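You operate a simulated robot arm through the tools that you are given. There is no shell and no other tool.

You are at the controls of a simulated two-armed robot. One attempt, no reset.

JOB
Jack the mandrel free of the glossy tube in the puller.
Fine: tube on the puller's saddles, clamp shut first; wind the ram home and open the clamp after.
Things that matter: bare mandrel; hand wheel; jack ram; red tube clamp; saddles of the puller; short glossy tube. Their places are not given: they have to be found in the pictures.

It is judged by the outcome, as a careful person would: the job done as asked, and still so three seconds after it is handed in. It fails if anything else is knocked over, pushed out of place, dropped, spilled or broken.

ROBOT AND FRAMES
Two 7-joint arms with two-finger parallel grippers on one trunk that stands fixed in place. Base frame: the origin is at the foot of the trunk, x ahead of it, y to its left, z up; the work surface is at about z = 800. Units: mm, degrees, N and s.
The left shoulder is at [71, 156, 1180], the right one opposite. Payload 3.91 kg a hand.
The TCP of each hand is the grasp point between the finger pads, 30 mm short of the fingertips. In the tool frame z runs along the fingers and y along their closing line. Largest opening 110 mm; finger width 20, thickness 10; the body of the gripper, 48 by 112 mm, starts 55 mm behind the TCP.
Orientation is that of the tool frame in the base frame, as a unit quaternion [w, x, y, z]. With the fingers straight down and closing along the base's y, the tool's x points along the base's -x, its y along +y and its z along -z.

CONTROLS
- The arms move only by the tool send_rows. It takes "left_increments", "right_increments" or both (then of equal length, played together; a hand with none holds still); each is a list of rows, each a list of 7 numbers: the shift along the tool's x, y, z in mm, then the turn, a rotation vector about the tool's x, y, z in degrees, then the opening, from 0 (shut) to 1 (fully open). In form: [[dx, dy, dz, rx, ry, rz, grip], ...]. A call has 1 to 20 rows; each row is the pose to reach, as a shift and turn from the pose commanded when the call began, along the tool's axes at that moment. Rows are played at 5 a second. More than 50 mm and 8.6 degrees between two rows, or a gripper value outside its range, and nothing of the call is played. A pose out of reach is approached as far as the arm can. The call stops where the force on the tool passes 90 N (or 10 N more than at its start, if that is more) or the arm is blocked; 0.2 s more then pass. The fingers move at their own pace (about 108 mm/s each) and stop on an object; they squeeze with about 21 N. The grip force told is the motor's: it shows also when the fingers shut on nothing. Time passes only in rows, and 0.2 s behind the last, so rows that repeat a pose let the fingers close. It gives the time, the measured TCP pose, the force on the tool (base axes), the opening and the grip force at its end, in the units of the frame above (readings bear some noise), with the torque about the TCP (base axes, N m) and any sound that the robot's microphone picked up.
- Cameras (640 x 400 px; columns grow to the right, rows downward): "scene" is now at [140.8, 10.2, 1427.1]; the picture's right is [0.12, -0.99, 0.00], its down [-0.38, -0.05, -0.92] and it looks along [0.92, 0.11, -0.39] (base axes); focal length 311 px, centre (320, 200). "left" rides on the left gripper at [72, -17, -103] in its tool frame; the picture's right is [0.23, 0.97, 0.00], its down [-0.76, 0.18, -0.62] and it looks along [-0.61, 0.14, 0.78] (tool axes); focal length 222 px, centre (320, 200). "right" rides on the right gripper at [72, 17, -103] in its tool frame; the picture's right is [-0.23, 0.97, 0.00], its down [-0.76, -0.18, -0.62] and it looks along [-0.61, -0.14, 0.78] (tool axes); focal length 222 px, centre (320, 200).
- get_image(camera): a new picture of that camera. The clock stands still meanwhile.
- raise_lower(by): slides the trunk up (or, below 0, down) by that many mm; the arms and the scene camera ride with it, the base frame stays. It gives what a move gives, with no picture.
- aim_head(pan, tilt): turns the head with the scene camera to pan (to the left, within 86 degrees either way) and tilt (down, from -29 to 69), counted from straight ahead of the robot. It gives what a move gives.
- point_at(camera, pixels): for up to 12 pixels [column, row] of the newest picture of that camera ("zoom" is the newest enlarged one), the place [x, y, z] in the base frame of the surface seen there, good to about 3 mm. The clock stands still meanwhile.
- enlarge(camera, box): a new picture of the part [left, top, right, bottom] of that camera's present view, enlarged. The clock stands still meanwhile.
- sign_off(): hands the job in; it is judged then, once.

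Leave the grippers open and the arms clear of the work at the hand-in unless told otherwise.

The tools are called by a JSON object that holds its "op" and its "data". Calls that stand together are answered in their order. send_rows: Moves the arms, as the interface text tells. Its arguments: {"type":"object","properties":{"left_increments":{"type":"array","items":{"type":"array","items":{"type":"number"}}},"right_increments":{"type":"array","items":{"type":"array","items":{"type":"number"}}}},"required":[]} The other tools are called the same way: raise_lower (by) slides the trunk up or down; aim_head (pan, tilt) turns the head that bears the scene camera; get_image (camera) takes a picture; point_at (camera, pixels) gives the place of the surface under pixels of a picture; enlarge (camera, box) takes an enlarged picture of a part of a camera's view; sign_off () hands the job in.

At the start:

```text
time: 0.0
left_ee_pos: [544.1, 339.8, 1212.0]
left_orientation: [0.0, -0.001, 1.0, 0.001]
left_contact_force: [-0.6, -0.1, -0.6]
left_wrist_torque: [0.01, 0.0, 0.0]
left_finger_gap: 110.0
left_grip_force: 0.1
right_ee_pos: [724.7, -141.6, 1181.5]
right_orientation: [0.001, 0.001, 1.0, 0.0]
right_contact_force: [-0.5, -0.4, 0.5]
right_wrist_torque: [0.03, -0.02, 0.04]
right_finger_gap: 110.0
right_grip_force: 0.0
trunk travel left (down, up): [-625.0, 315.0]
head pan, tilt: [6.9, 22.8]
```

scene: 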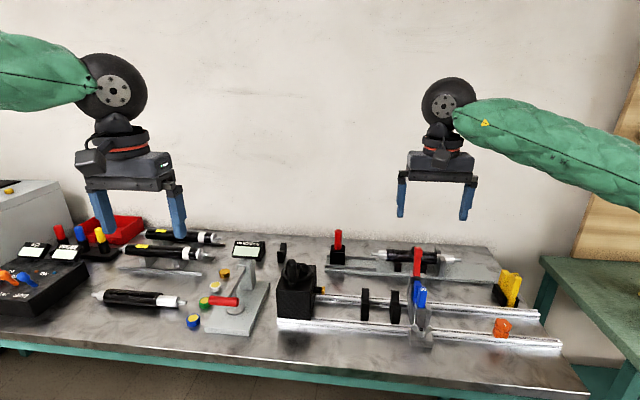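
right: 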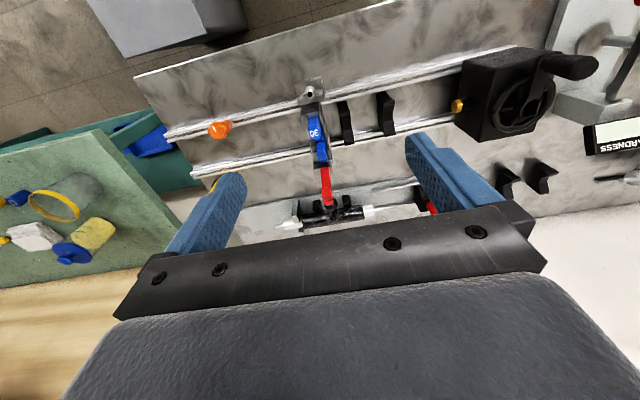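
left: 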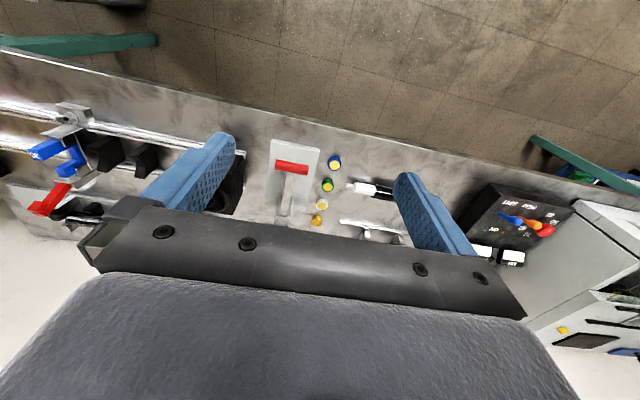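

I'll start with enlarged views of the bench: in the scene picture the items run from about column 90 to 560, rows 210 to 350.

{"op": "enlarge", "data": {"camera": "scene", "box": [260, 220, 580, 370]}}

{"op": "enlarge", "data": {"camera": "scene", "box": [80, 210, 290, 345]}}

{"op": "enlarge", "data": {"camera": "right", "box": [130, 20, 640, 250]}}

```text
2.00 times, centred on (420, 295) of scene
```

zoom: 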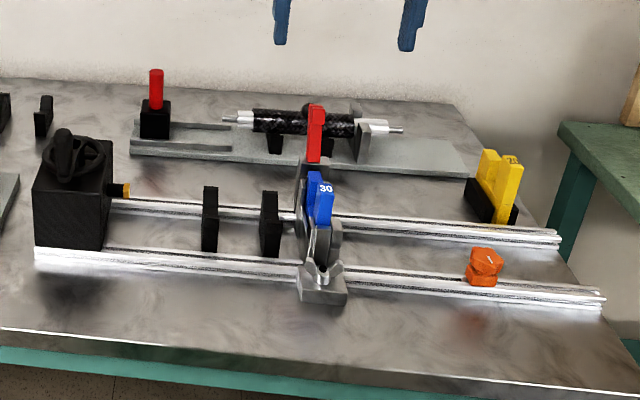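

```text
2.96 times, centred on (185, 278) of scene
```

zoom: 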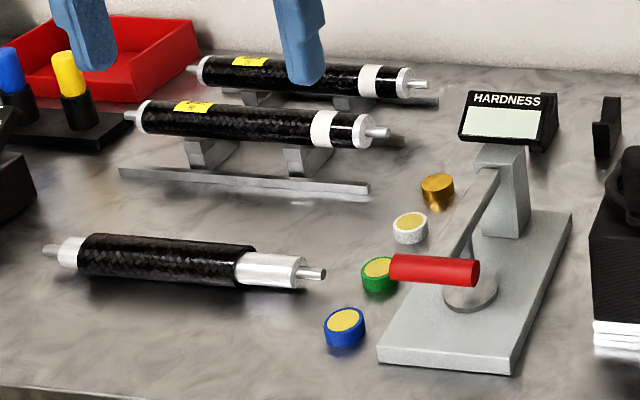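

```text
1.25 times, centred on (385, 135) of right
```

zoom: 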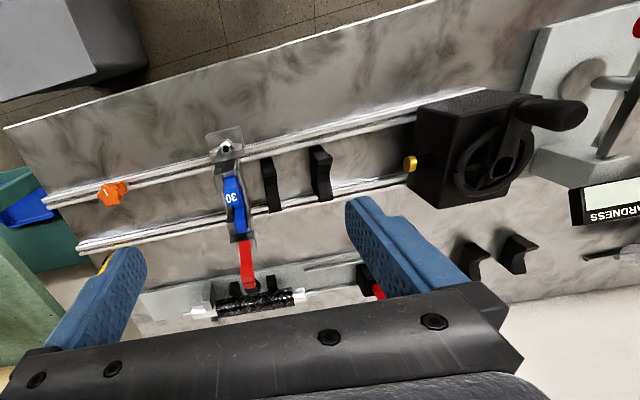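

The puller is two rails with a black jack box on the left. I'll turn the head to see the puller and the tubes more squarely.

{"op": "aim_head", "data": {"pan": -8, "tilt": 40}}

{"op": "get_image", "data": {"camera": "scene"}}

{"op": "enlarge", "data": {"camera": "scene", "box": [200, 90, 360, 190]}}

{"op": "enlarge", "data": {"camera": "scene", "box": [320, 90, 480, 190]}}

```text
time: 0.8
left_ee_pos: [542.2, 340.4, 1211.7]
left_orientation: [-0.001, 0.0, 1.0, 0.0]
left_contact_force: [0.1, 0.2, 0.5]
left_wrist_torque: [0.04, -0.01, -0.02]
left_finger_gap: 110.1
left_grip_force: 0.1
right_ee_pos: [726.3, -141.0, 1180.8]
right_orientation: [0.0, 0.0, 1.0, 0.001]
right_contact_force: [0.3, 0.1, 0.0]
right_wrist_torque: [0.01, 0.0, 0.0]
right_finger_gap: 110.3
right_grip_force: 0.1
trunk travel left (down, up): [-625.0, 315.0]
head pan, tilt: [-8.0, 40.0]
```

```text
taken
```

scene: 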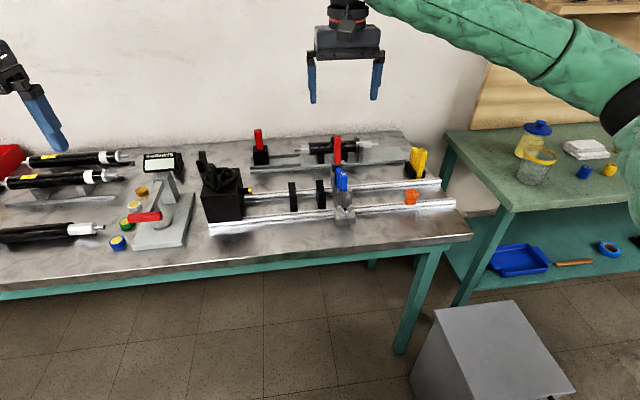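

```text
4.00 times, centred on (280, 140) of scene
```

zoom: 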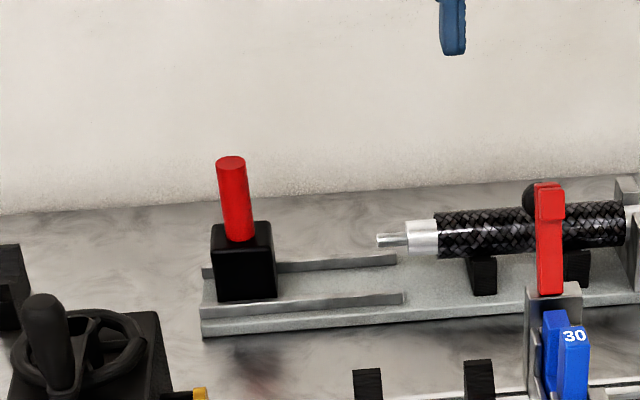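

```text
4.00 times, centred on (400, 140) of scene
```

zoom: 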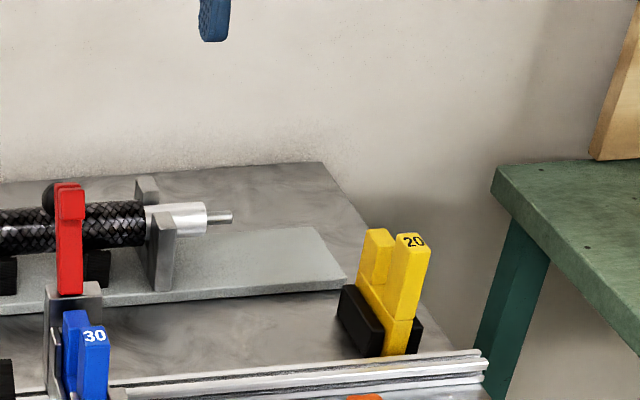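

I'll read positions off the new scene picture: jack box, ram tip, saddles, the blue plate, the red handle, the rails, the tube at the back and the other tubes.

{"op": "enlarge", "data": {"camera": "scene", "box": [190, 130, 480, 240]}}

{"op": "point_at", "data": {"camera": "scene", "pixels": [[222, 182], [248, 190], [292, 184], [320, 182], [343, 180], [337, 145], [345, 216], [411, 196], [259, 133], [320, 146], [415, 165], [215, 160]]}}

{"op": "point_at", "data": {"camera": "scene", "pixels": [[225, 225], [450, 203], [435, 183], [300, 148], [356, 142], [30, 233], [60, 180], [75, 159], [140, 215], [300, 250], [370, 150], [270, 168]]}}

```text
2.21 times, centred on (335, 185) of scene
```

zoom: 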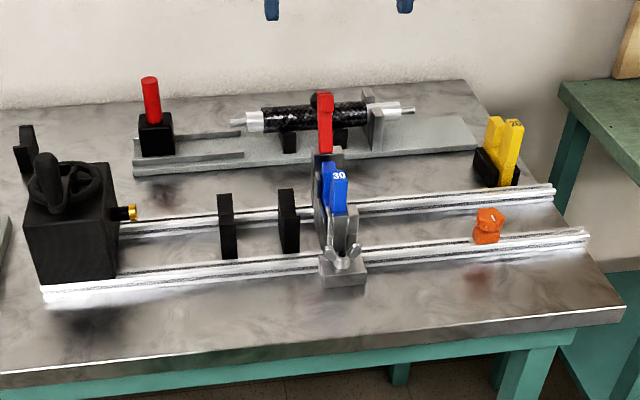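

```text
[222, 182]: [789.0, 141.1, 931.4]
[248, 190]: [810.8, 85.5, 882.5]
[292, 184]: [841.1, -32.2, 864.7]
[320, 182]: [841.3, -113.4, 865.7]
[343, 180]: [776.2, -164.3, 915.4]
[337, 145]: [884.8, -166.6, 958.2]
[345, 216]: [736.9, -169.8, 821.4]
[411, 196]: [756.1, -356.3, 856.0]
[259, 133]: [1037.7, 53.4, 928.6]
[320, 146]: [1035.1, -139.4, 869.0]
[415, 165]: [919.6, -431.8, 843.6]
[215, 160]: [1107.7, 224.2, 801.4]
```

```text
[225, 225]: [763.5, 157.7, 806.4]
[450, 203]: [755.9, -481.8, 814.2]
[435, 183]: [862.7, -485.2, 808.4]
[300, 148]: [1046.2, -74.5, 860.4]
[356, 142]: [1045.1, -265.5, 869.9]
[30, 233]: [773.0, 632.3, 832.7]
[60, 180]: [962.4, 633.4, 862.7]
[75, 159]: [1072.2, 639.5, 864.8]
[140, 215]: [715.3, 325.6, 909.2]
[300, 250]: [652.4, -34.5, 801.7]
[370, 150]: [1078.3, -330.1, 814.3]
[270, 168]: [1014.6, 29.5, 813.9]
```

The back tube (x≈1045) looks out of reach and the front-left tube is at about (773, 632). I'll first lower and draw back the right hand so its camera can look closely at the puller's plate and clamp.

{"op": "send_rows", "data": {"right_increments": [[20, 0, 40, 0, 0, 0, 1], [40, 0, 80, 0, 0, 0, 1], [60, 0, 110, 0, 0, 0, 1], [60, 0, 110, 0, 0, 0, 1]]}}

{"op": "get_image", "data": {"camera": "right"}}

{"op": "aim_head", "data": {"pan": 30, "tilt": 35}}

{"op": "get_image", "data": {"camera": "scene"}}

```text
time: 1.8
left_ee_pos: [542.0, 340.3, 1211.0]
left_orientation: [0.0, 0.001, 1.0, 0.0]
left_contact_force: [0.0, -1.1, -0.7]
left_wrist_torque: [0.02, -0.01, -0.01]
left_finger_gap: 110.3
left_grip_force: 0.0
right_ee_pos: [667.1, -144.5, 1071.1]
right_orientation: [0.0, 0.0, 1.0, 0.0]
right_contact_force: [-0.3, 0.2, 0.8]
right_wrist_torque: [-0.01, -0.04, -0.02]
right_finger_gap: 109.8
right_grip_force: 0.0
trunk travel left (down, up): [-625.0, 315.0]
head pan, tilt: [-8.0, 40.0]
```

```text
taken
```

right: 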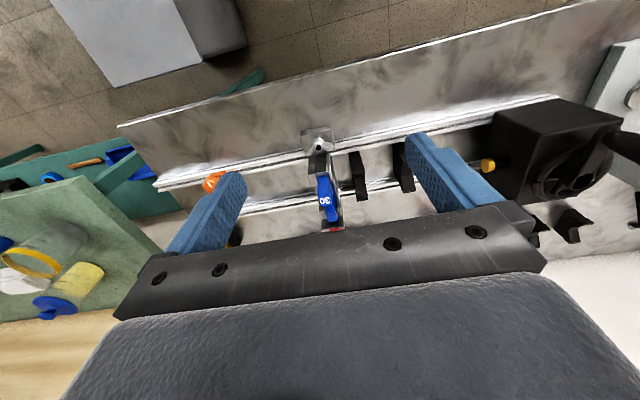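

```text
time: 2.8
left_ee_pos: [542.6, 340.6, 1211.3]
left_orientation: [0.0, 0.0, 1.0, 0.0]
left_contact_force: [0.5, 0.3, 0.7]
left_wrist_torque: [0.0, -0.03, -0.02]
left_finger_gap: 110.0
left_grip_force: 0.1
right_ee_pos: [668.0, -145.8, 1072.0]
right_orientation: [0.0, 0.0, 1.0, 0.0]
right_contact_force: [-0.4, -0.4, 0.4]
right_wrist_torque: [-0.05, -0.01, 0.02]
right_finger_gap: 110.3
right_grip_force: 0.1
trunk travel left (down, up): [-625.0, 315.0]
head pan, tilt: [30.0, 35.0]
```

```text
taken
```

scene: 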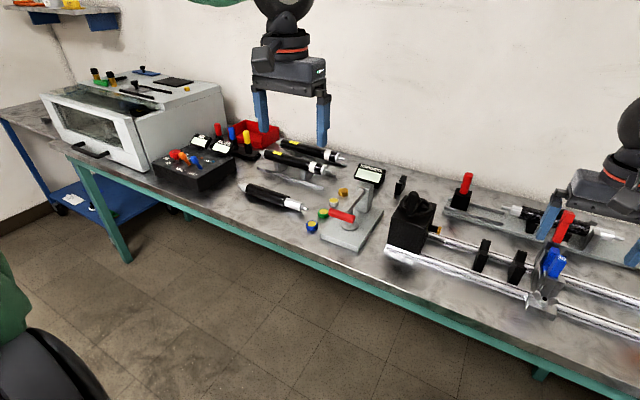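

The red handle is now hidden by the gripper, so I'll enlarge the present right view of the plate at about (325,180), and the scene picture around the left tubes (240–340, 140–210) and the jack box.

{"op": "enlarge", "data": {"camera": "right", "box": [270, 110, 430, 230]}}

{"op": "enlarge", "data": {"camera": "scene", "box": [220, 130, 400, 250]}}

{"op": "enlarge", "data": {"camera": "scene", "box": [380, 165, 640, 325]}}

{"op": "enlarge", "data": {"camera": "scene", "box": [30, 60, 300, 210]}}

```text
3.33 times, centred on (350, 170) of right
```

zoom: 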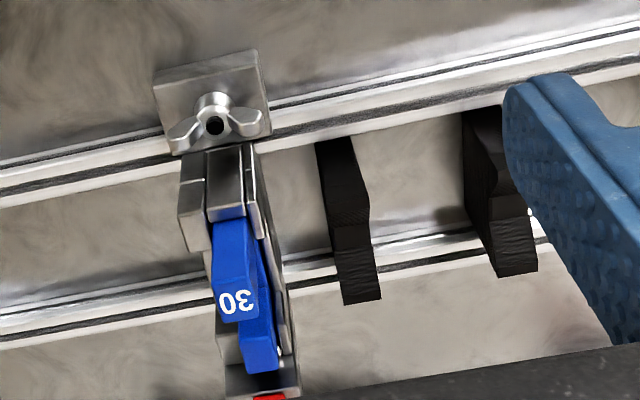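

```text
3.33 times, centred on (310, 190) of scene
```

zoom: 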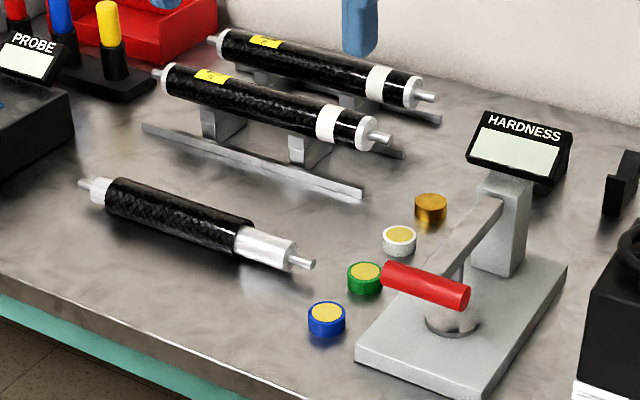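

```text
2.46 times, centred on (510, 245) of scene
```

zoom: 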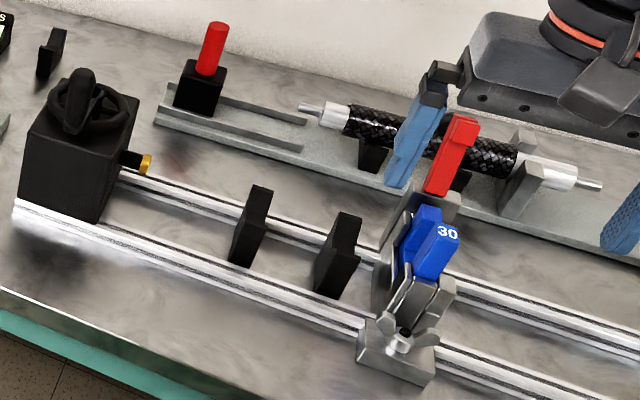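

```text
2.37 times, centred on (165, 135) of scene
```

zoom: 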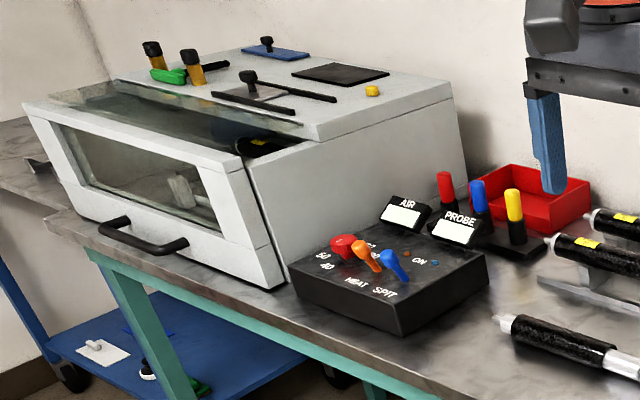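

I'll measure each tube's length with the scene camera: front tube ends, the two racked tubes, and the back tube.

{"op": "get_image", "data": {"camera": "scene"}}

{"op": "enlarge", "data": {"camera": "scene", "box": [230, 130, 350, 220]}}

```text
taken
```

scene: 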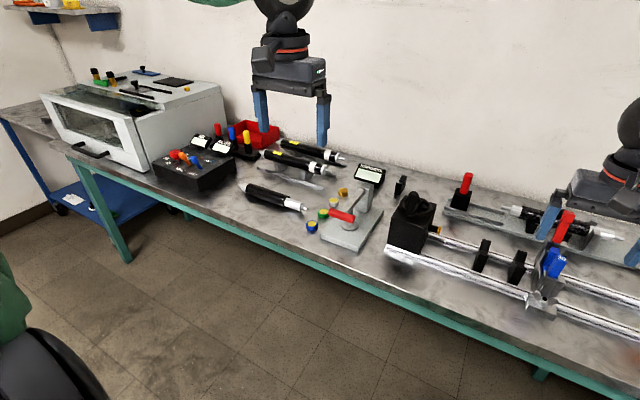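

```text
4.44 times, centred on (290, 175) of scene
```

zoom: 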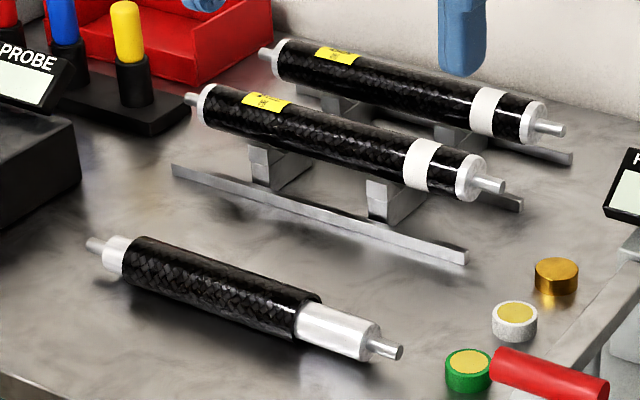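

{"op": "point_at", "data": {"camera": "zoom", "pixels": [[95, 245], [116, 254], [130, 245], [310, 305], [368, 335], [390, 350], [215, 280], [205, 95], [465, 165], [275, 50], [535, 115], [335, 318]]}}

{"op": "enlarge", "data": {"camera": "scene", "box": [430, 160, 640, 290]}}

```text
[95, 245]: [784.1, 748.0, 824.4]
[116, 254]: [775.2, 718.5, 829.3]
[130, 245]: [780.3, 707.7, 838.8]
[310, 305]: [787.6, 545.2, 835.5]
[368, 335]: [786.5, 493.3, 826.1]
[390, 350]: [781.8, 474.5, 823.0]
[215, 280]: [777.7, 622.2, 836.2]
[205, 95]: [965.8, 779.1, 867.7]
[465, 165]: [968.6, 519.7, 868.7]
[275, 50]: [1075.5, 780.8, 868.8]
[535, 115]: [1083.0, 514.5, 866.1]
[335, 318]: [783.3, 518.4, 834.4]
```

```text
3.05 times, centred on (535, 225) of scene
```

zoom: 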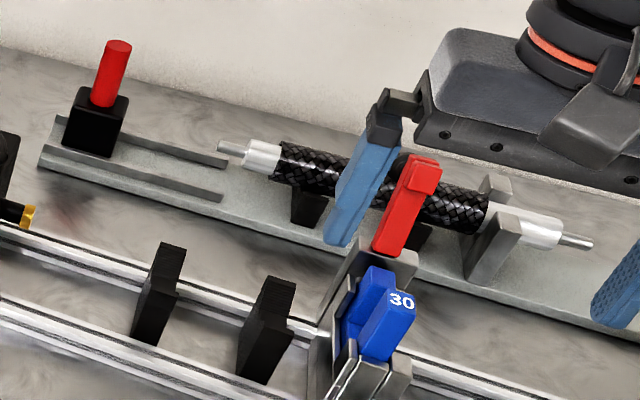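

The front tube is about 165 mm of black on a longer mandrel (y 708→545, x≈787, z≈836 top), and the racked ones are 260 mm. I'll pull the right hand aside to see the back tube and the clamp clearly.

{"op": "send_rows", "data": {"right_increments": [[0, -40, -40, 0, 0, 0, 1], [0, -80, -80, 0, 0, 0, 1], [30, -120, -110, 0, 0, 0, 1], [70, -150, -110, 0, 0, 0, 1], [110, -180, -110, 0, 0, 0, 1], [150, -210, -110, 0, 0, 0, 1], [150, -210, -110, 0, 0, 0, 1]]}}

{"op": "aim_head", "data": {"pan": -8, "tilt": 28}}

{"op": "get_image", "data": {"camera": "scene"}}

{"op": "enlarge", "data": {"camera": "scene", "box": [290, 160, 390, 280]}}

{"op": "enlarge", "data": {"camera": "scene", "box": [220, 160, 340, 250]}}

```text
refused: row 1 steps farther than a row can; nothing moved
```

```text
time: 3.9
left_ee_pos: [543.4, 339.1, 1212.6]
left_orientation: [0.001, 0.001, 1.0, 0.0]
left_contact_force: [0.1, 0.2, 0.5]
left_wrist_torque: [-0.01, 0.02, -0.04]
left_finger_gap: 110.0
left_grip_force: 0.1
right_ee_pos: [667.8, -144.3, 1072.4]
right_orientation: [0.0, 0.0, 1.0, 0.0]
right_contact_force: [-0.1, 0.0, -0.6]
right_wrist_torque: [0.03, -0.02, 0.02]
right_finger_gap: 109.9
right_grip_force: 0.0
trunk travel left (down, up): [-625.0, 315.0]
head pan, tilt: [-8.0, 28.0]
```

```text
taken
```

scene: 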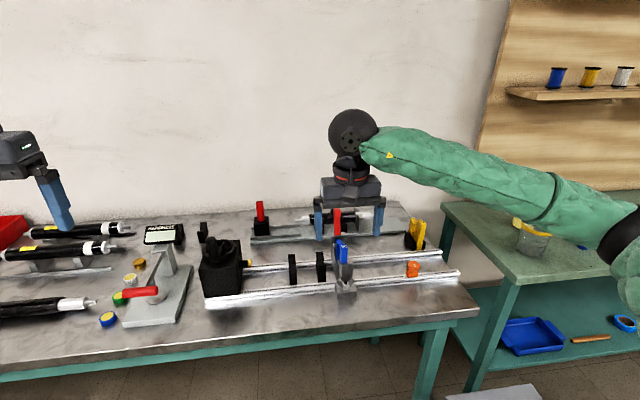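

```text
3.33 times, centred on (340, 220) of scene
```

zoom: 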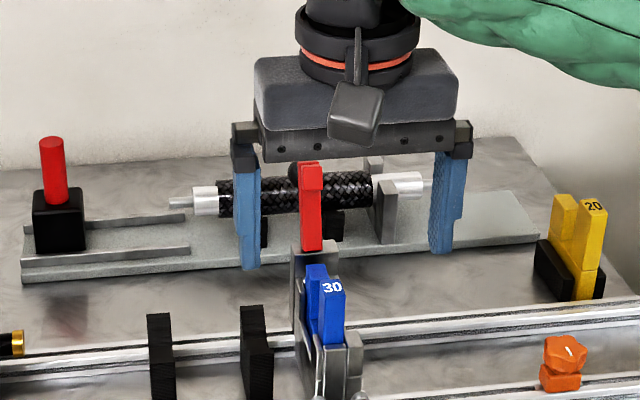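

```text
4.44 times, centred on (280, 205) of scene
```

zoom: 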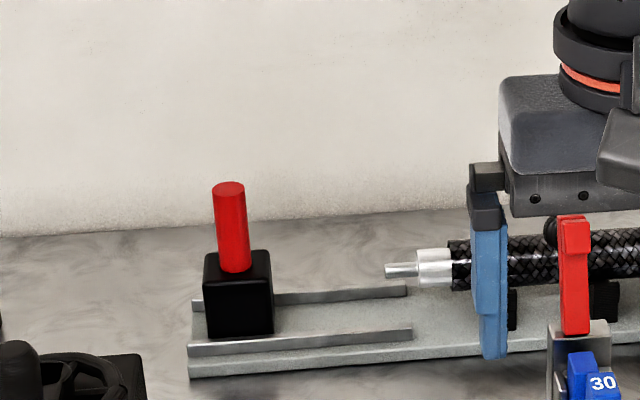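

The move was refused because the steps were too long. I'll repeat it with smaller steps, taking the right hand up, right and back.

{"op": "send_rows", "data": {"right_increments": [[0, -20, -40, 0, 0, 0, 1], [0, -40, -80, 0, 0, 0, 1], [20, -75, -105, 0, 0, 0, 1], [50, -110, -110, 0, 0, 0, 1], [80, -145, -110, 0, 0, 0, 1], [110, -180, -110, 0, 0, 0, 1], [140, -215, -110, 0, 0, 0, 1], [140, -250, -110, 0, 0, 0, 1], [140, -250, -110, 0, 0, 0, 1]]}}

{"op": "raise_lower", "data": {"by": 150}}

{"op": "aim_head", "data": {"pan": -8, "tilt": 40}}

{"op": "get_image", "data": {"camera": "scene"}}

```text
time: 5.9
left_ee_pos: [543.6, 341.9, 1211.8]
left_orientation: [-0.001, 0.0, 1.0, 0.001]
left_contact_force: [0.8, 0.2, -0.3]
left_wrist_torque: [0.01, 0.02, 0.0]
left_finger_gap: 109.9
left_grip_force: 0.1
right_ee_pos: [526.8, -391.7, 1180.4]
right_orientation: [0.001, 0.0, 1.0, 0.0]
right_contact_force: [-0.6, 0.2, 0.4]
right_wrist_torque: [0.0, 0.0, -0.03]
right_finger_gap: 110.2
right_grip_force: 0.0
trunk travel left (down, up): [-625.0, 315.0]
head pan, tilt: [-8.0, 28.0]
```

```text
time: 7.6
left_ee_pos: [542.5, 340.5, 1361.8]
left_orientation: [0.0, 0.0, 1.0, 0.0]
left_contact_force: [0.2, 0.0, -0.6]
left_wrist_torque: [0.01, 0.03, 0.01]
left_finger_gap: 109.9
left_grip_force: 0.1
right_ee_pos: [526.6, -390.8, 1330.1]
right_orientation: [-0.001, 0.0, 1.0, 0.0]
right_contact_force: [-0.6, -0.2, 0.1]
right_wrist_torque: [0.03, -0.03, -0.02]
right_finger_gap: 110.2
right_grip_force: 0.0
trunk travel left (down, up): [-775.0, 165.0]
head pan, tilt: [-8.0, 28.0]
```

```text
time: 8.4
left_ee_pos: [542.6, 341.7, 1363.3]
left_orientation: [0.0, -0.001, 1.0, 0.0]
left_contact_force: [0.6, 0.1, -0.8]
left_wrist_torque: [-0.03, 0.0, -0.01]
left_finger_gap: 109.9
left_grip_force: 0.1
right_ee_pos: [526.3, -391.0, 1330.3]
right_orientation: [0.001, 0.0, 1.0, 0.001]
right_contact_force: [-0.5, 0.2, 0.2]
right_wrist_torque: [0.01, 0.02, 0.01]
right_finger_gap: 109.9
right_grip_force: 0.0
trunk travel left (down, up): [-775.0, 165.0]
head pan, tilt: [-8.0, 40.0]
```

```text
taken
```

scene: 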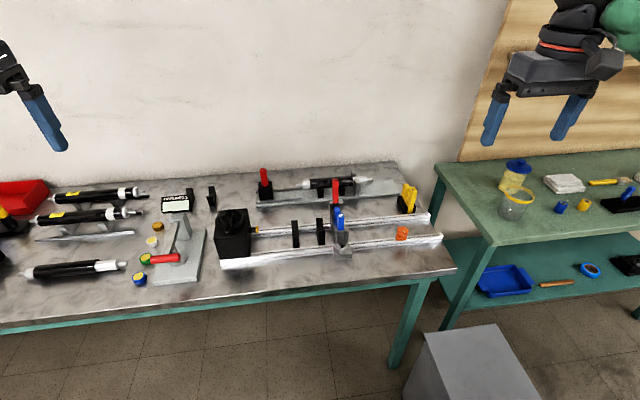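

{"op": "enlarge", "data": {"camera": "scene", "box": [250, 160, 390, 250]}}

{"op": "enlarge", "data": {"camera": "scene", "box": [310, 165, 380, 260]}}

{"op": "enlarge", "data": {"camera": "scene", "box": [205, 190, 305, 275]}}

{"op": "enlarge", "data": {"camera": "scene", "box": [0, 180, 150, 290]}}

```text
4.44 times, centred on (320, 205) of scene
```

zoom: 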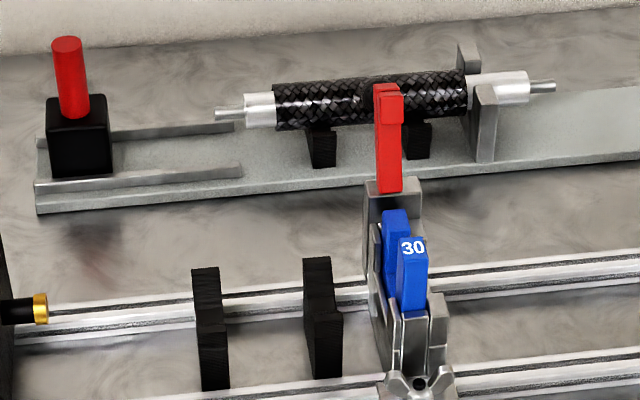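

```text
4.21 times, centred on (345, 212) of scene
```

zoom: 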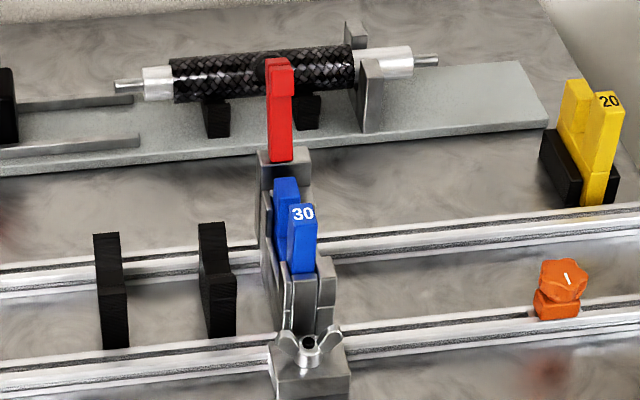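

```text
4.71 times, centred on (255, 232) of scene
```

zoom: 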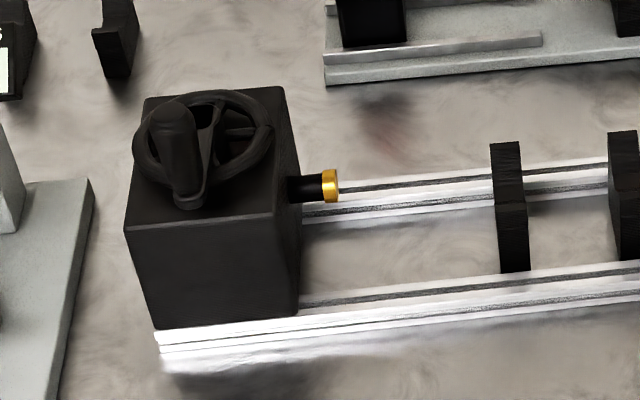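

```text
3.64 times, centred on (75, 235) of scene
```

zoom: 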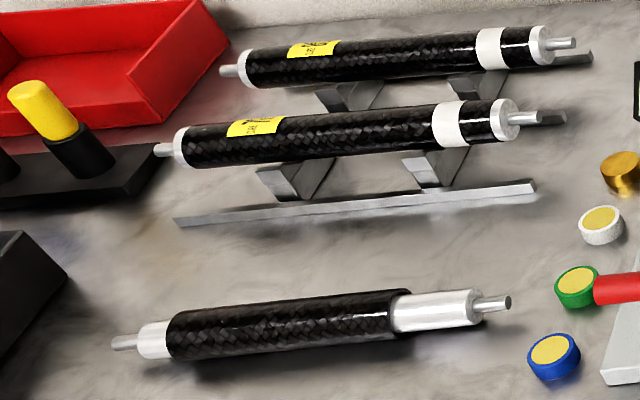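

The jack box has a horizontal hand wheel with an upright crank knob. The ram's brass tip points right toward the saddles. The blue "30" slotted plate stands at y≈-165, with the red lever upright behind it. Next I'll measure these points and then look from above with the right wrist camera.

{"op": "enlarge", "data": {"camera": "scene", "box": [205, 165, 385, 275]}}

{"op": "point_at", "data": {"camera": "zoom", "pixels": [[102, 158], [85, 168], [158, 160], [133, 178], [182, 233], [322, 215], [409, 215], [468, 188], [478, 180], [490, 210], [473, 130], [478, 308]]}}

{"op": "point_at", "data": {"camera": "zoom", "pixels": [[330, 215], [314, 200], [400, 200], [418, 218], [475, 140], [472, 165], [487, 185], [463, 200], [500, 245], [697, 230], [703, 248], [280, 90]]}}

```text
3.56 times, centred on (295, 220) of scene
```

zoom: 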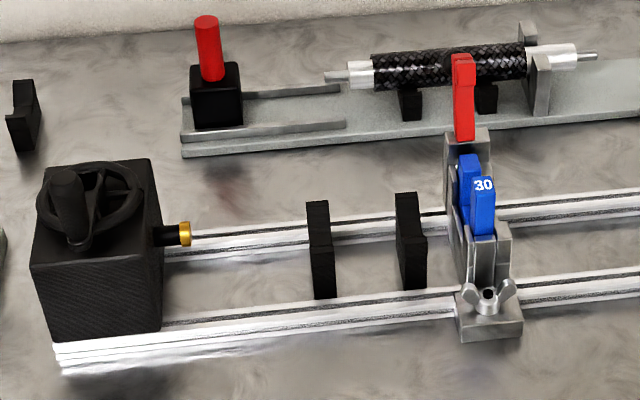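

```text
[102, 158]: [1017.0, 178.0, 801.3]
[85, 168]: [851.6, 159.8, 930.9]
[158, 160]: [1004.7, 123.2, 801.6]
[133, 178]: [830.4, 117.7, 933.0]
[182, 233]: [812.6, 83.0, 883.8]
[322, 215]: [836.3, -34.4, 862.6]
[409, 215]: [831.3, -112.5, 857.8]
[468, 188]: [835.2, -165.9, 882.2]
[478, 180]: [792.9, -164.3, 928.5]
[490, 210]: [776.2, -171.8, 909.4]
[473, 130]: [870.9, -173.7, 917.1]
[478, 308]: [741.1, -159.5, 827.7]
```

```text
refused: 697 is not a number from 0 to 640
```

{"op": "point_at", "data": {"camera": "zoom", "pixels": [[328, 225], [316, 208], [400, 200], [418, 218], [462, 62], [463, 100], [462, 170], [455, 215], [500, 245], [483, 185], [70, 190], [65, 240]]}}

{"op": "raise_lower", "data": {"by": -150}}

{"op": "send_rows", "data": {"right_increments": [[-40, 20, 0, 0, 0, 0, 1], [-80, 40, 0, 0, 0, 0, 1], [-120, 60, 0, 0, 0, 0, 1], [-160, 80, 0, 0, 0, 0, 1], [-200, 100, 0, 0, 0, 0, 1], [-240, 120, 0, 0, 0, 0, 1], [-270, 140, 30, 0, 0, 0, 1], [-285, 160, 60, 0, 0, 0, 1], [-285, 180, 90, 0, 0, 0, 1], [-285, 180, 90, 0, 0, 0, 1]]}}

{"op": "get_image", "data": {"camera": "right"}}

```text
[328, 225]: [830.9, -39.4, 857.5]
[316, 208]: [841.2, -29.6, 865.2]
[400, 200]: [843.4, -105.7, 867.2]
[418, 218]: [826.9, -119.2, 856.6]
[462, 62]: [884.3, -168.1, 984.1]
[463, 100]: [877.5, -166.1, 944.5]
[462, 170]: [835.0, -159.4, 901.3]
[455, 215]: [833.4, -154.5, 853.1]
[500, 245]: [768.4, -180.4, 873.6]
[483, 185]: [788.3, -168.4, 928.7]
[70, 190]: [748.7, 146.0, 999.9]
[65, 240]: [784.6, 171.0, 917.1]
```

```text
time: 10.1
left_ee_pos: [542.9, 340.6, 1213.7]
left_orientation: [0.0, -0.001, 1.0, 0.0]
left_contact_force: [-0.1, -0.6, -0.1]
left_wrist_torque: [0.0, -0.03, -0.01]
left_finger_gap: 110.0
left_grip_force: 0.0
right_ee_pos: [527.3, -391.4, 1180.3]
right_orientation: [-0.001, 0.0, 1.0, 0.0]
right_contact_force: [0.1, -0.4, 0.0]
right_wrist_torque: [-0.03, -0.01, -0.02]
right_finger_gap: 110.1
right_grip_force: 0.1
trunk travel left (down, up): [-625.0, 315.0]
head pan, tilt: [-8.0, 40.0]
```

```text
time: 12.3
left_ee_pos: [542.6, 339.9, 1212.9]
left_orientation: [0.001, 0.0, 1.0, 0.0]
left_contact_force: [-0.1, -0.7, 0.4]
left_wrist_torque: [0.01, 0.0, -0.03]
left_finger_gap: 110.2
left_grip_force: 0.1
right_ee_pos: [813.6, -210.4, 1090.6]
right_orientation: [0.0, -0.001, 1.0, 0.0]
right_contact_force: [-0.6, -0.6, 0.7]
right_wrist_torque: [0.05, 0.02, -0.01]
right_finger_gap: 110.0
right_grip_force: 0.1
trunk travel left (down, up): [-625.0, 315.0]
head pan, tilt: [-8.0, 40.0]
```

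```text
taken
```

right: 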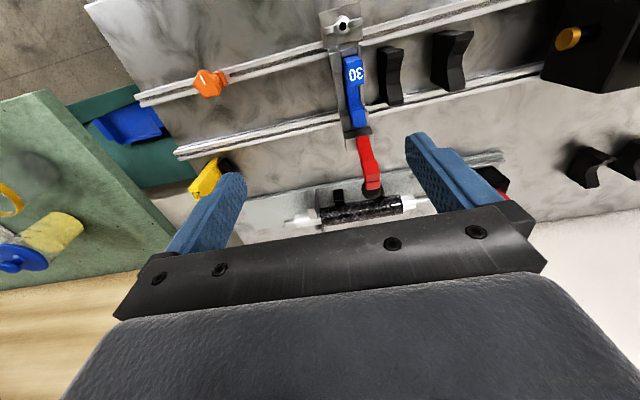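

I'll enlarge the right camera view around the blue plate and red clamp (330–400, 10–200), the saddles, the ram, and the back tube.

{"op": "enlarge", "data": {"camera": "right", "box": [300, 5, 420, 95]}}

{"op": "enlarge", "data": {"camera": "right", "box": [290, 120, 420, 240]}}

{"op": "enlarge", "data": {"camera": "right", "box": [370, 0, 630, 120]}}

{"op": "enlarge", "data": {"camera": "right", "box": [130, 40, 330, 230]}}

```text
4.44 times, centred on (360, 50) of right
```

zoom: 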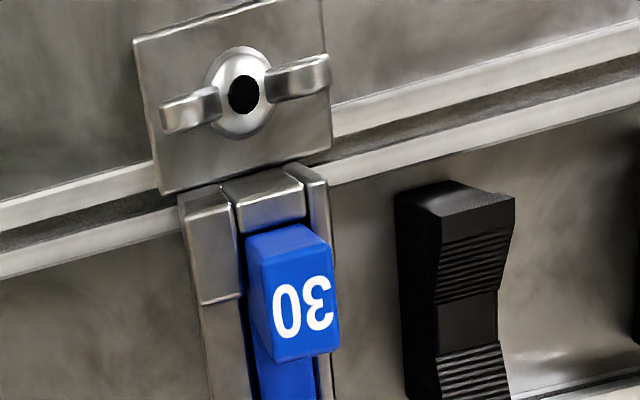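

```text
3.33 times, centred on (355, 180) of right
```

zoom: 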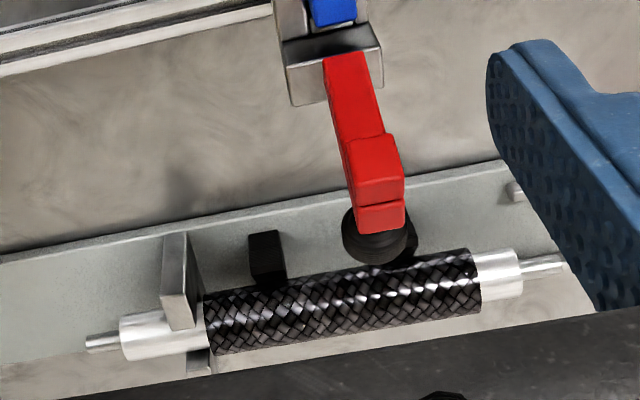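

```text
2.46 times, centred on (500, 60) of right
```

zoom: 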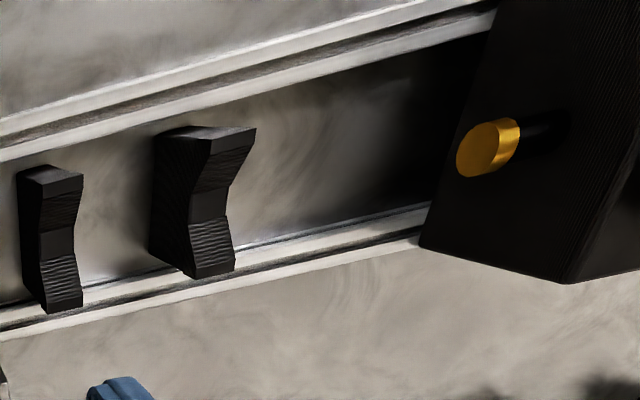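

```text
2.11 times, centred on (230, 135) of right
```

zoom: 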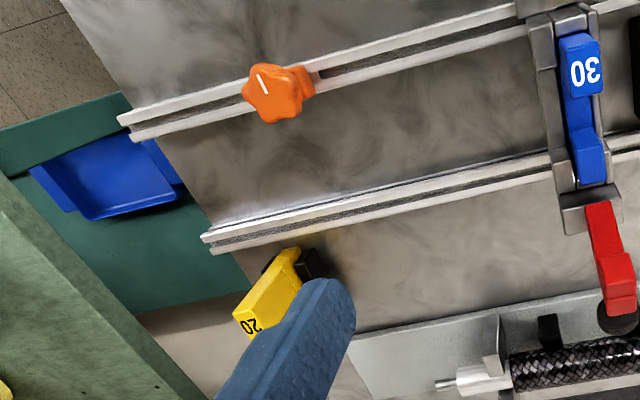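

The back tube's weave shows strong highlights. To judge "glossy" fairly I'll put the left hand camera in the same relation to the front-left tube: from (543,340,1212) to about (556,584,1060).

{"op": "send_rows", "data": {"left_increments": [[0, 40, 20, 0, 0, 0, 1], [0, 80, 40, 0, 0, 0, 1], [-5, 120, 60, 0, 0, 0, 1], [-10, 160, 85, 0, 0, 0, 1], [-13, 200, 110, 0, 0, 0, 1], [-13, 240, 135, 0, 0, 0, 1], [-13, 244, 155, 0, 0, 0, 1], [-13, 244, 155, 0, 0, 0, 1]]}}

{"op": "get_image", "data": {"camera": "left"}}

{"op": "enlarge", "data": {"camera": "left", "box": [200, 110, 420, 240]}}

{"op": "enlarge", "data": {"camera": "right", "box": [290, 120, 510, 250]}}

```text
time: 14.1
left_ee_pos: [552.5, 585.2, 1056.4]
left_orientation: [0.001, 0.0, 1.0, 0.0]
left_contact_force: [0.8, -0.7, 0.4]
left_wrist_torque: [0.0, 0.01, 0.02]
left_finger_gap: 109.8
left_grip_force: 0.0
right_ee_pos: [812.8, -211.0, 1092.2]
right_orientation: [0.0, 0.0, 1.0, 0.0]
right_contact_force: [-0.1, -0.5, 0.7]
right_wrist_torque: [0.0, 0.0, 0.03]
right_finger_gap: 109.7
right_grip_force: 0.3
trunk travel left (down, up): [-625.0, 315.0]
head pan, tilt: [-8.0, 40.0]
```

```text
taken
```

left: 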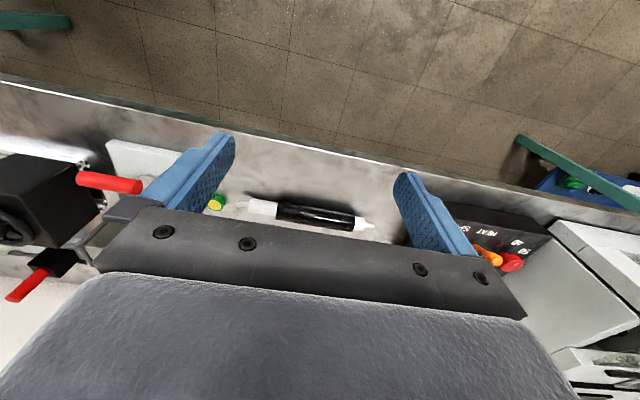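

```text
2.91 times, centred on (310, 175) of left
```

zoom: 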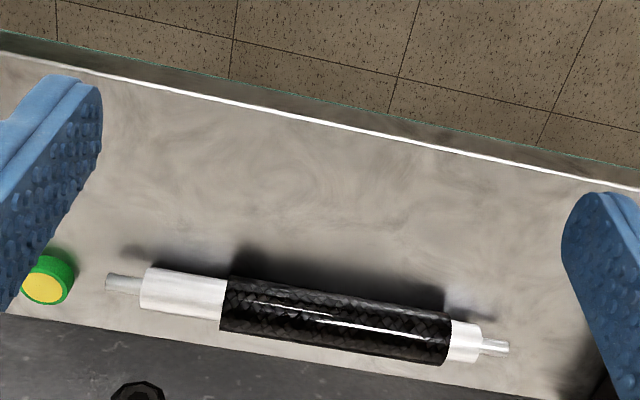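

```text
2.91 times, centred on (400, 185) of right
```

zoom: 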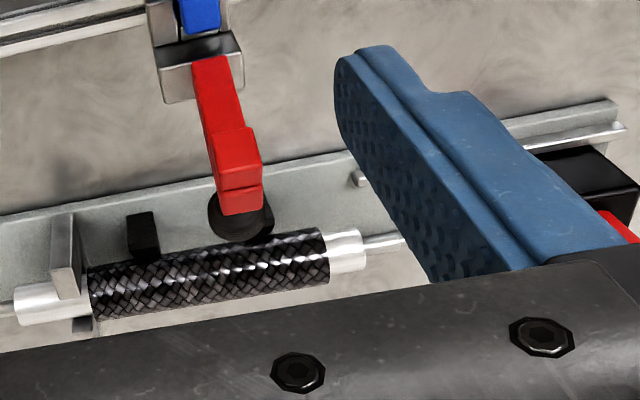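

The front tube has one clean mirror streak (glossy resin), while the back one is a rough, dull weave, so the short glossy tube is the front-left one. I'll measure it along its length from this view.

{"op": "point_at", "data": {"camera": "zoom", "pixels": [[60, 268]]}}

{"op": "enlarge", "data": {"camera": "left", "box": [230, 185, 390, 240]}}

```text
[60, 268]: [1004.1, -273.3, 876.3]
```

```text
4.00 times, centred on (310, 212) of left
```

zoom: 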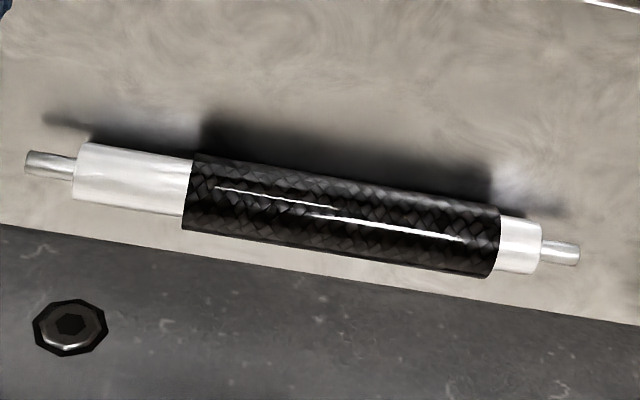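

I'll read points along the tube's visible crest: tips, collars and the ends of the black part.

{"op": "point_at", "data": {"camera": "zoom", "pixels": [[28, 165], [71, 174], [78, 180], [182, 195], [195, 200], [340, 220], [490, 248], [505, 248], [537, 252], [545, 254], [577, 258], [340, 250]]}}

{"op": "point_at", "data": {"camera": "zoom", "pixels": [[220, 158], [220, 180], [220, 205], [220, 230], [460, 202], [460, 225], [460, 250], [460, 268], [130, 150], [130, 180], [130, 205], [270, 60]]}}

```text
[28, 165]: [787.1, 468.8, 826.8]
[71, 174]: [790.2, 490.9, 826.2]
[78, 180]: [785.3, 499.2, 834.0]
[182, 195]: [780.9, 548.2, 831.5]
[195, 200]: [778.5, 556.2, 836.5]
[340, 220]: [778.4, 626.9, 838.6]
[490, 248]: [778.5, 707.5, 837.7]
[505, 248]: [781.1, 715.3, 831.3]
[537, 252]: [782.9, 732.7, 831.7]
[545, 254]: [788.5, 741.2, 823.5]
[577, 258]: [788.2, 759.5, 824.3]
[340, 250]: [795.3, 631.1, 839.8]
```

```text
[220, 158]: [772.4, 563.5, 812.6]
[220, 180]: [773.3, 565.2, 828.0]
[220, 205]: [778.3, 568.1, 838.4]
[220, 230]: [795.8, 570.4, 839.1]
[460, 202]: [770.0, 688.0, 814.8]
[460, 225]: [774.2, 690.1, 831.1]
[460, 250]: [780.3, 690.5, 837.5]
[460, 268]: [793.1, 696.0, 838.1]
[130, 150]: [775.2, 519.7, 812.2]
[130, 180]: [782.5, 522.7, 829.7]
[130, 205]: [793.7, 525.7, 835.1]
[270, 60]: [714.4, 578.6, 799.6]
```

Tube: axis x≈787, z≈820, outer radius ≈20; black part y 551→710, bare mandrel ends at 491 and 735, tips at about 469 and 760. Now I need the puller's own axis, so I'll move the right camera over the saddles at TCP ≈ (800,-90,1090).

{"op": "send_rows", "data": {"right_increments": [[5, 40, 0, 0, 0, 0, 1], [10, 80, 0, 0, 0, 0, 1], [13, 120, 0, 0, 0, 0, 1], [13, 120, 0, 0, 0, 0, 1]]}}

{"op": "get_image", "data": {"camera": "right"}}

{"op": "enlarge", "data": {"camera": "right", "box": [230, 40, 430, 165]}}

```text
time: 15.1
left_ee_pos: [552.8, 584.8, 1057.8]
left_orientation: [0.0, 0.0, 1.0, 0.0]
left_contact_force: [-0.6, 0.0, 0.9]
left_wrist_torque: [0.01, 0.0, -0.01]
left_finger_gap: 109.9
left_grip_force: 0.1
right_ee_pos: [799.7, -91.7, 1089.4]
right_orientation: [0.0, 0.0, 1.0, 0.001]
right_contact_force: [0.2, 0.0, -0.1]
right_wrist_torque: [-0.01, 0.01, 0.0]
right_finger_gap: 109.7
right_grip_force: 0.1
trunk travel left (down, up): [-625.0, 315.0]
head pan, tilt: [-8.0, 40.0]
```

```text
taken
```

right: 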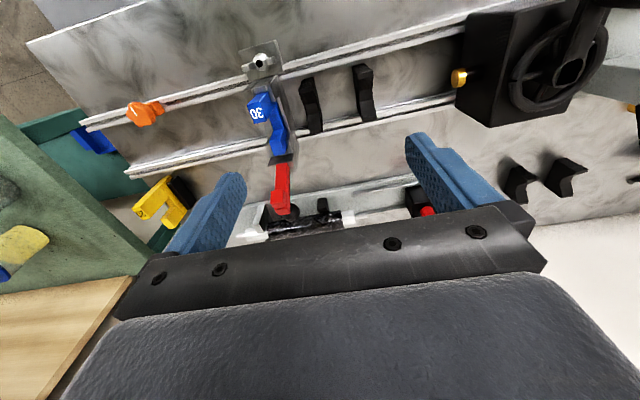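

```text
3.20 times, centred on (330, 102) of right
```

zoom: 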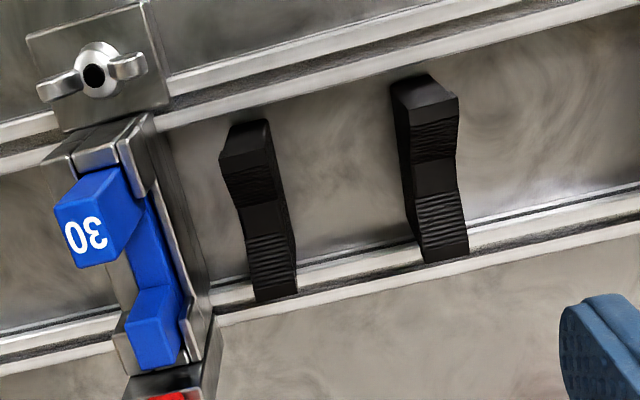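

Now the V-shaped saddles and the slot of the blue plate are clear. I'll read points on the prongs, the slot bottom and the saddle tops.

{"op": "point_at", "data": {"camera": "zoom", "pixels": [[120, 180], [110, 260], [75, 262], [160, 290], [175, 300], [155, 320], [148, 250], [135, 330], [175, 350], [188, 285], [130, 150], [190, 325]]}}

{"op": "point_at", "data": {"camera": "zoom", "pixels": [[425, 90], [430, 115], [433, 135], [433, 160], [433, 175], [433, 190], [438, 215], [445, 250], [250, 135], [250, 185], [262, 215], [272, 270]]}}

{"op": "point_at", "data": {"camera": "right", "pixels": [[457, 74], [459, 80], [462, 85], [466, 78], [535, 70], [580, 70], [570, 70], [545, 45], [510, 85], [520, 108], [590, 10], [610, 60]]}}

```text
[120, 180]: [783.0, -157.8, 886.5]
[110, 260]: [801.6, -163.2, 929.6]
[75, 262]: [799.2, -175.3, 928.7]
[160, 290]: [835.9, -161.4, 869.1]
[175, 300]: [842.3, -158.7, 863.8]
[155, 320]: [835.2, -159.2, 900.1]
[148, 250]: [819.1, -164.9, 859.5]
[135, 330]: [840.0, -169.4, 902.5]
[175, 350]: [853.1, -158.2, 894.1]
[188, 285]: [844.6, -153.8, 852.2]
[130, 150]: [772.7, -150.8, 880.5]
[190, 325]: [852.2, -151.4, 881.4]
```

```text
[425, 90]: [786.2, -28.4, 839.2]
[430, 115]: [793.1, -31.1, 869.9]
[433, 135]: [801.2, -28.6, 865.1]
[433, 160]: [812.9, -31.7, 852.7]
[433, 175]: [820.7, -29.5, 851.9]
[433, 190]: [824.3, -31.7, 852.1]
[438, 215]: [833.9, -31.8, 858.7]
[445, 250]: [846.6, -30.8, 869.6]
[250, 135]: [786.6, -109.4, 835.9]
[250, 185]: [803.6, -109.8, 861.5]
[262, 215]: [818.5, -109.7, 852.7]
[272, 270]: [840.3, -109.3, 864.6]
```

```text
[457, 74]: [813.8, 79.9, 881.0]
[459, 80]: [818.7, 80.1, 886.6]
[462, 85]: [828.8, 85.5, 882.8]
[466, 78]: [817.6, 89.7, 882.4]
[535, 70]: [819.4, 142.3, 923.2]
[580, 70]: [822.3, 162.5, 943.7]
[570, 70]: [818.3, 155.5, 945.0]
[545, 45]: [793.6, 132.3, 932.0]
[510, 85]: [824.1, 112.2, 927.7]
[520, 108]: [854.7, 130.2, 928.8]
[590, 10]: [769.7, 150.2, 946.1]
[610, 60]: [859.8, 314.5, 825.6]
```

Puller axis: x≈820, z≈874 (slot between x≈802 and ≈835, saddle V centred at x≈820, ram tip at y≈80). Next I'll retreat the right hand to the right. At the same time I'll turn the left hand 90° about its own axis, so its fingers close along x and its camera looks toward -y.

{"op": "send_rows", "data": {"right_increments": [[0, -45, 0, 0, 0, 0, 1], [0, -90, 0, 0, 0, 0, 1], [10, -135, 0, 0, 0, 0, 1], [30, -175, -10, 0, 0, 0, 1], [50, -215, -20, 0, 0, 0, 1], [70, -255, -30, 0, 0, 0, 1], [90, -290, -30, 0, 0, 0, 1], [110, -320, -30, 0, 0, 0, 1], [120, -340, -30, 0, 0, 0, 1], [120, -340, -30, 0, 0, 0, 1], [120, -340, -30, 0, 0, 0, 1], [120, -340, -30, 0, 0, 0, 1]], "left_increments": [[0, 0, -10, 0, 0, 8, 1], [0, 0, -20, 0, 0, 16, 1], [0, 0, -30, 0, 0, 24, 1], [0, 0, -30, 0, 0, 32, 1], [0, 0, -30, 0, 0, 40, 1], [0, 0, -30, 0, 0, 48, 1], [0, 0, -30, 0, 0, 56, 1], [0, 0, -30, 0, 0, 64, 1], [0, 0, -30, 0, 0, 72, 1], [0, 0, -30, 0, 0, 80, 1], [0, 0, -30, 0, 0, 88, 1], [0, 0, -30, 0, 0, 90, 1]]}}

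{"op": "get_image", "data": {"camera": "left"}}

{"op": "get_image", "data": {"camera": "scene"}}

```text
time: 17.7
left_ee_pos: [556.8, 585.4, 1086.4]
left_orientation: [-0.001, 0.708, 0.706, 0.0]
left_contact_force: [0.5, 0.1, -0.2]
left_wrist_torque: [0.01, 0.0, -0.01]
left_finger_gap: 109.9
left_grip_force: 0.1
right_ee_pos: [676.8, -429.9, 1120.5]
right_orientation: [0.001, 0.0, 1.0, 0.0]
right_contact_force: [0.1, 0.1, 0.7]
right_wrist_torque: [-0.05, 0.02, 0.01]
right_finger_gap: 109.9
right_grip_force: 0.0
trunk travel left (down, up): [-625.0, 315.0]
head pan, tilt: [-8.0, 40.0]
```

```text
taken
```

left: 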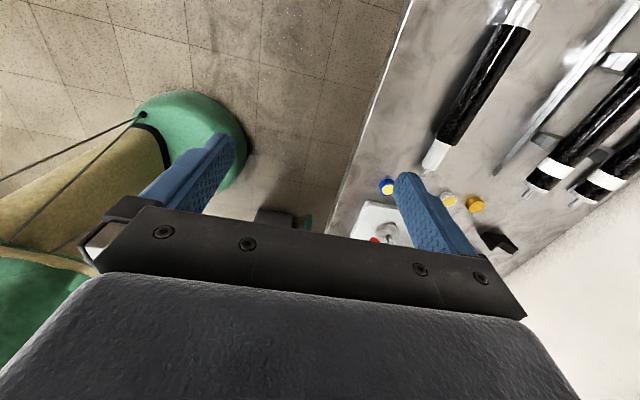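

```text
taken
```

scene: 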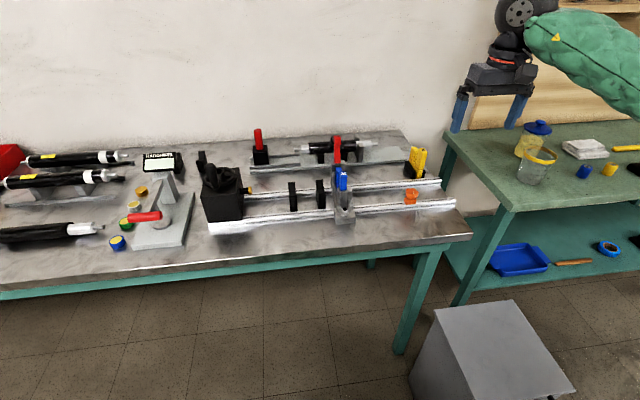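

The turn worked. I'll bring the left hand over toward the jack so its camera looks down on the hand wheel, at TCP ≈ (830,170,1090).

{"op": "send_rows", "data": {"left_increments": [[-41, 27, 0, 0, 0, 0, 1], [-82, 54, 0, 0, 0, 0, 1], [-123, 81, 0, 0, 0, 0, 1], [-164, 108, 0, 0, 0, 0, 1], [-205, 135, 0, 0, 0, 0, 1], [-246, 162, 0, 0, 0, 0, 1], [-287, 190, 0, 0, 0, 0, 1], [-328, 217, 0, 0, 0, 0, 1], [-369, 245, 0, 0, 0, 0, 1], [-415, 263, 0, 0, 0, 0, 1], [-415, 263, 0, 0, 0, 0, 1]]}}

{"op": "get_image", "data": {"camera": "left"}}

{"op": "enlarge", "data": {"camera": "left", "box": [200, 30, 440, 180]}}

```text
time: 20.1
left_ee_pos: [817.1, 172.6, 1086.5]
left_orientation: [-0.001, 0.707, 0.708, 0.0]
left_contact_force: [-0.7, -0.2, 0.2]
left_wrist_torque: [-0.02, -0.01, 0.0]
left_finger_gap: 110.0
left_grip_force: 0.1
right_ee_pos: [677.3, -428.1, 1120.8]
right_orientation: [0.0, -0.001, 1.0, 0.0]
right_contact_force: [-0.1, 0.3, -0.3]
right_wrist_torque: [0.01, -0.01, 0.0]
right_finger_gap: 110.0
right_grip_force: 0.1
trunk travel left (down, up): [-625.0, 315.0]
head pan, tilt: [-8.0, 40.0]
```

```text
taken
```

left: 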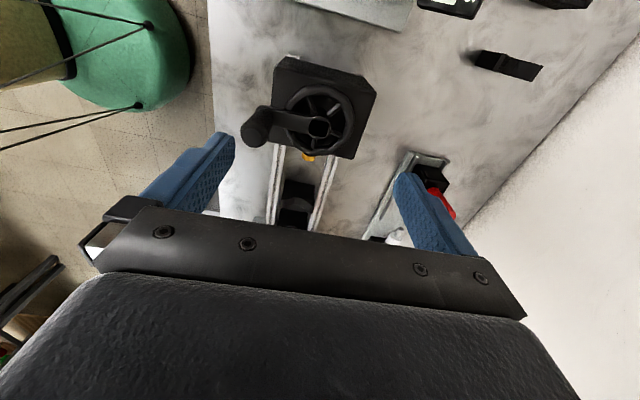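

```text
2.67 times, centred on (320, 105) of left
```

zoom: 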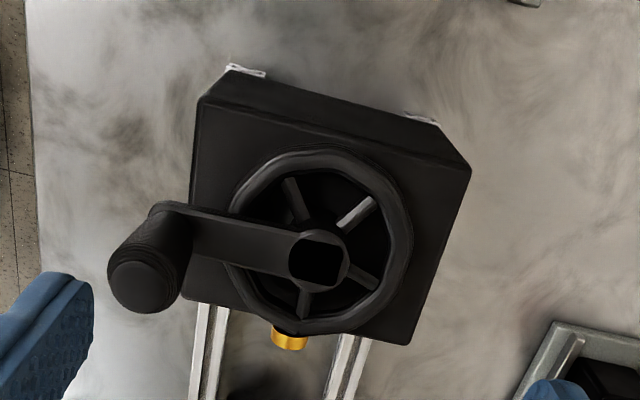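

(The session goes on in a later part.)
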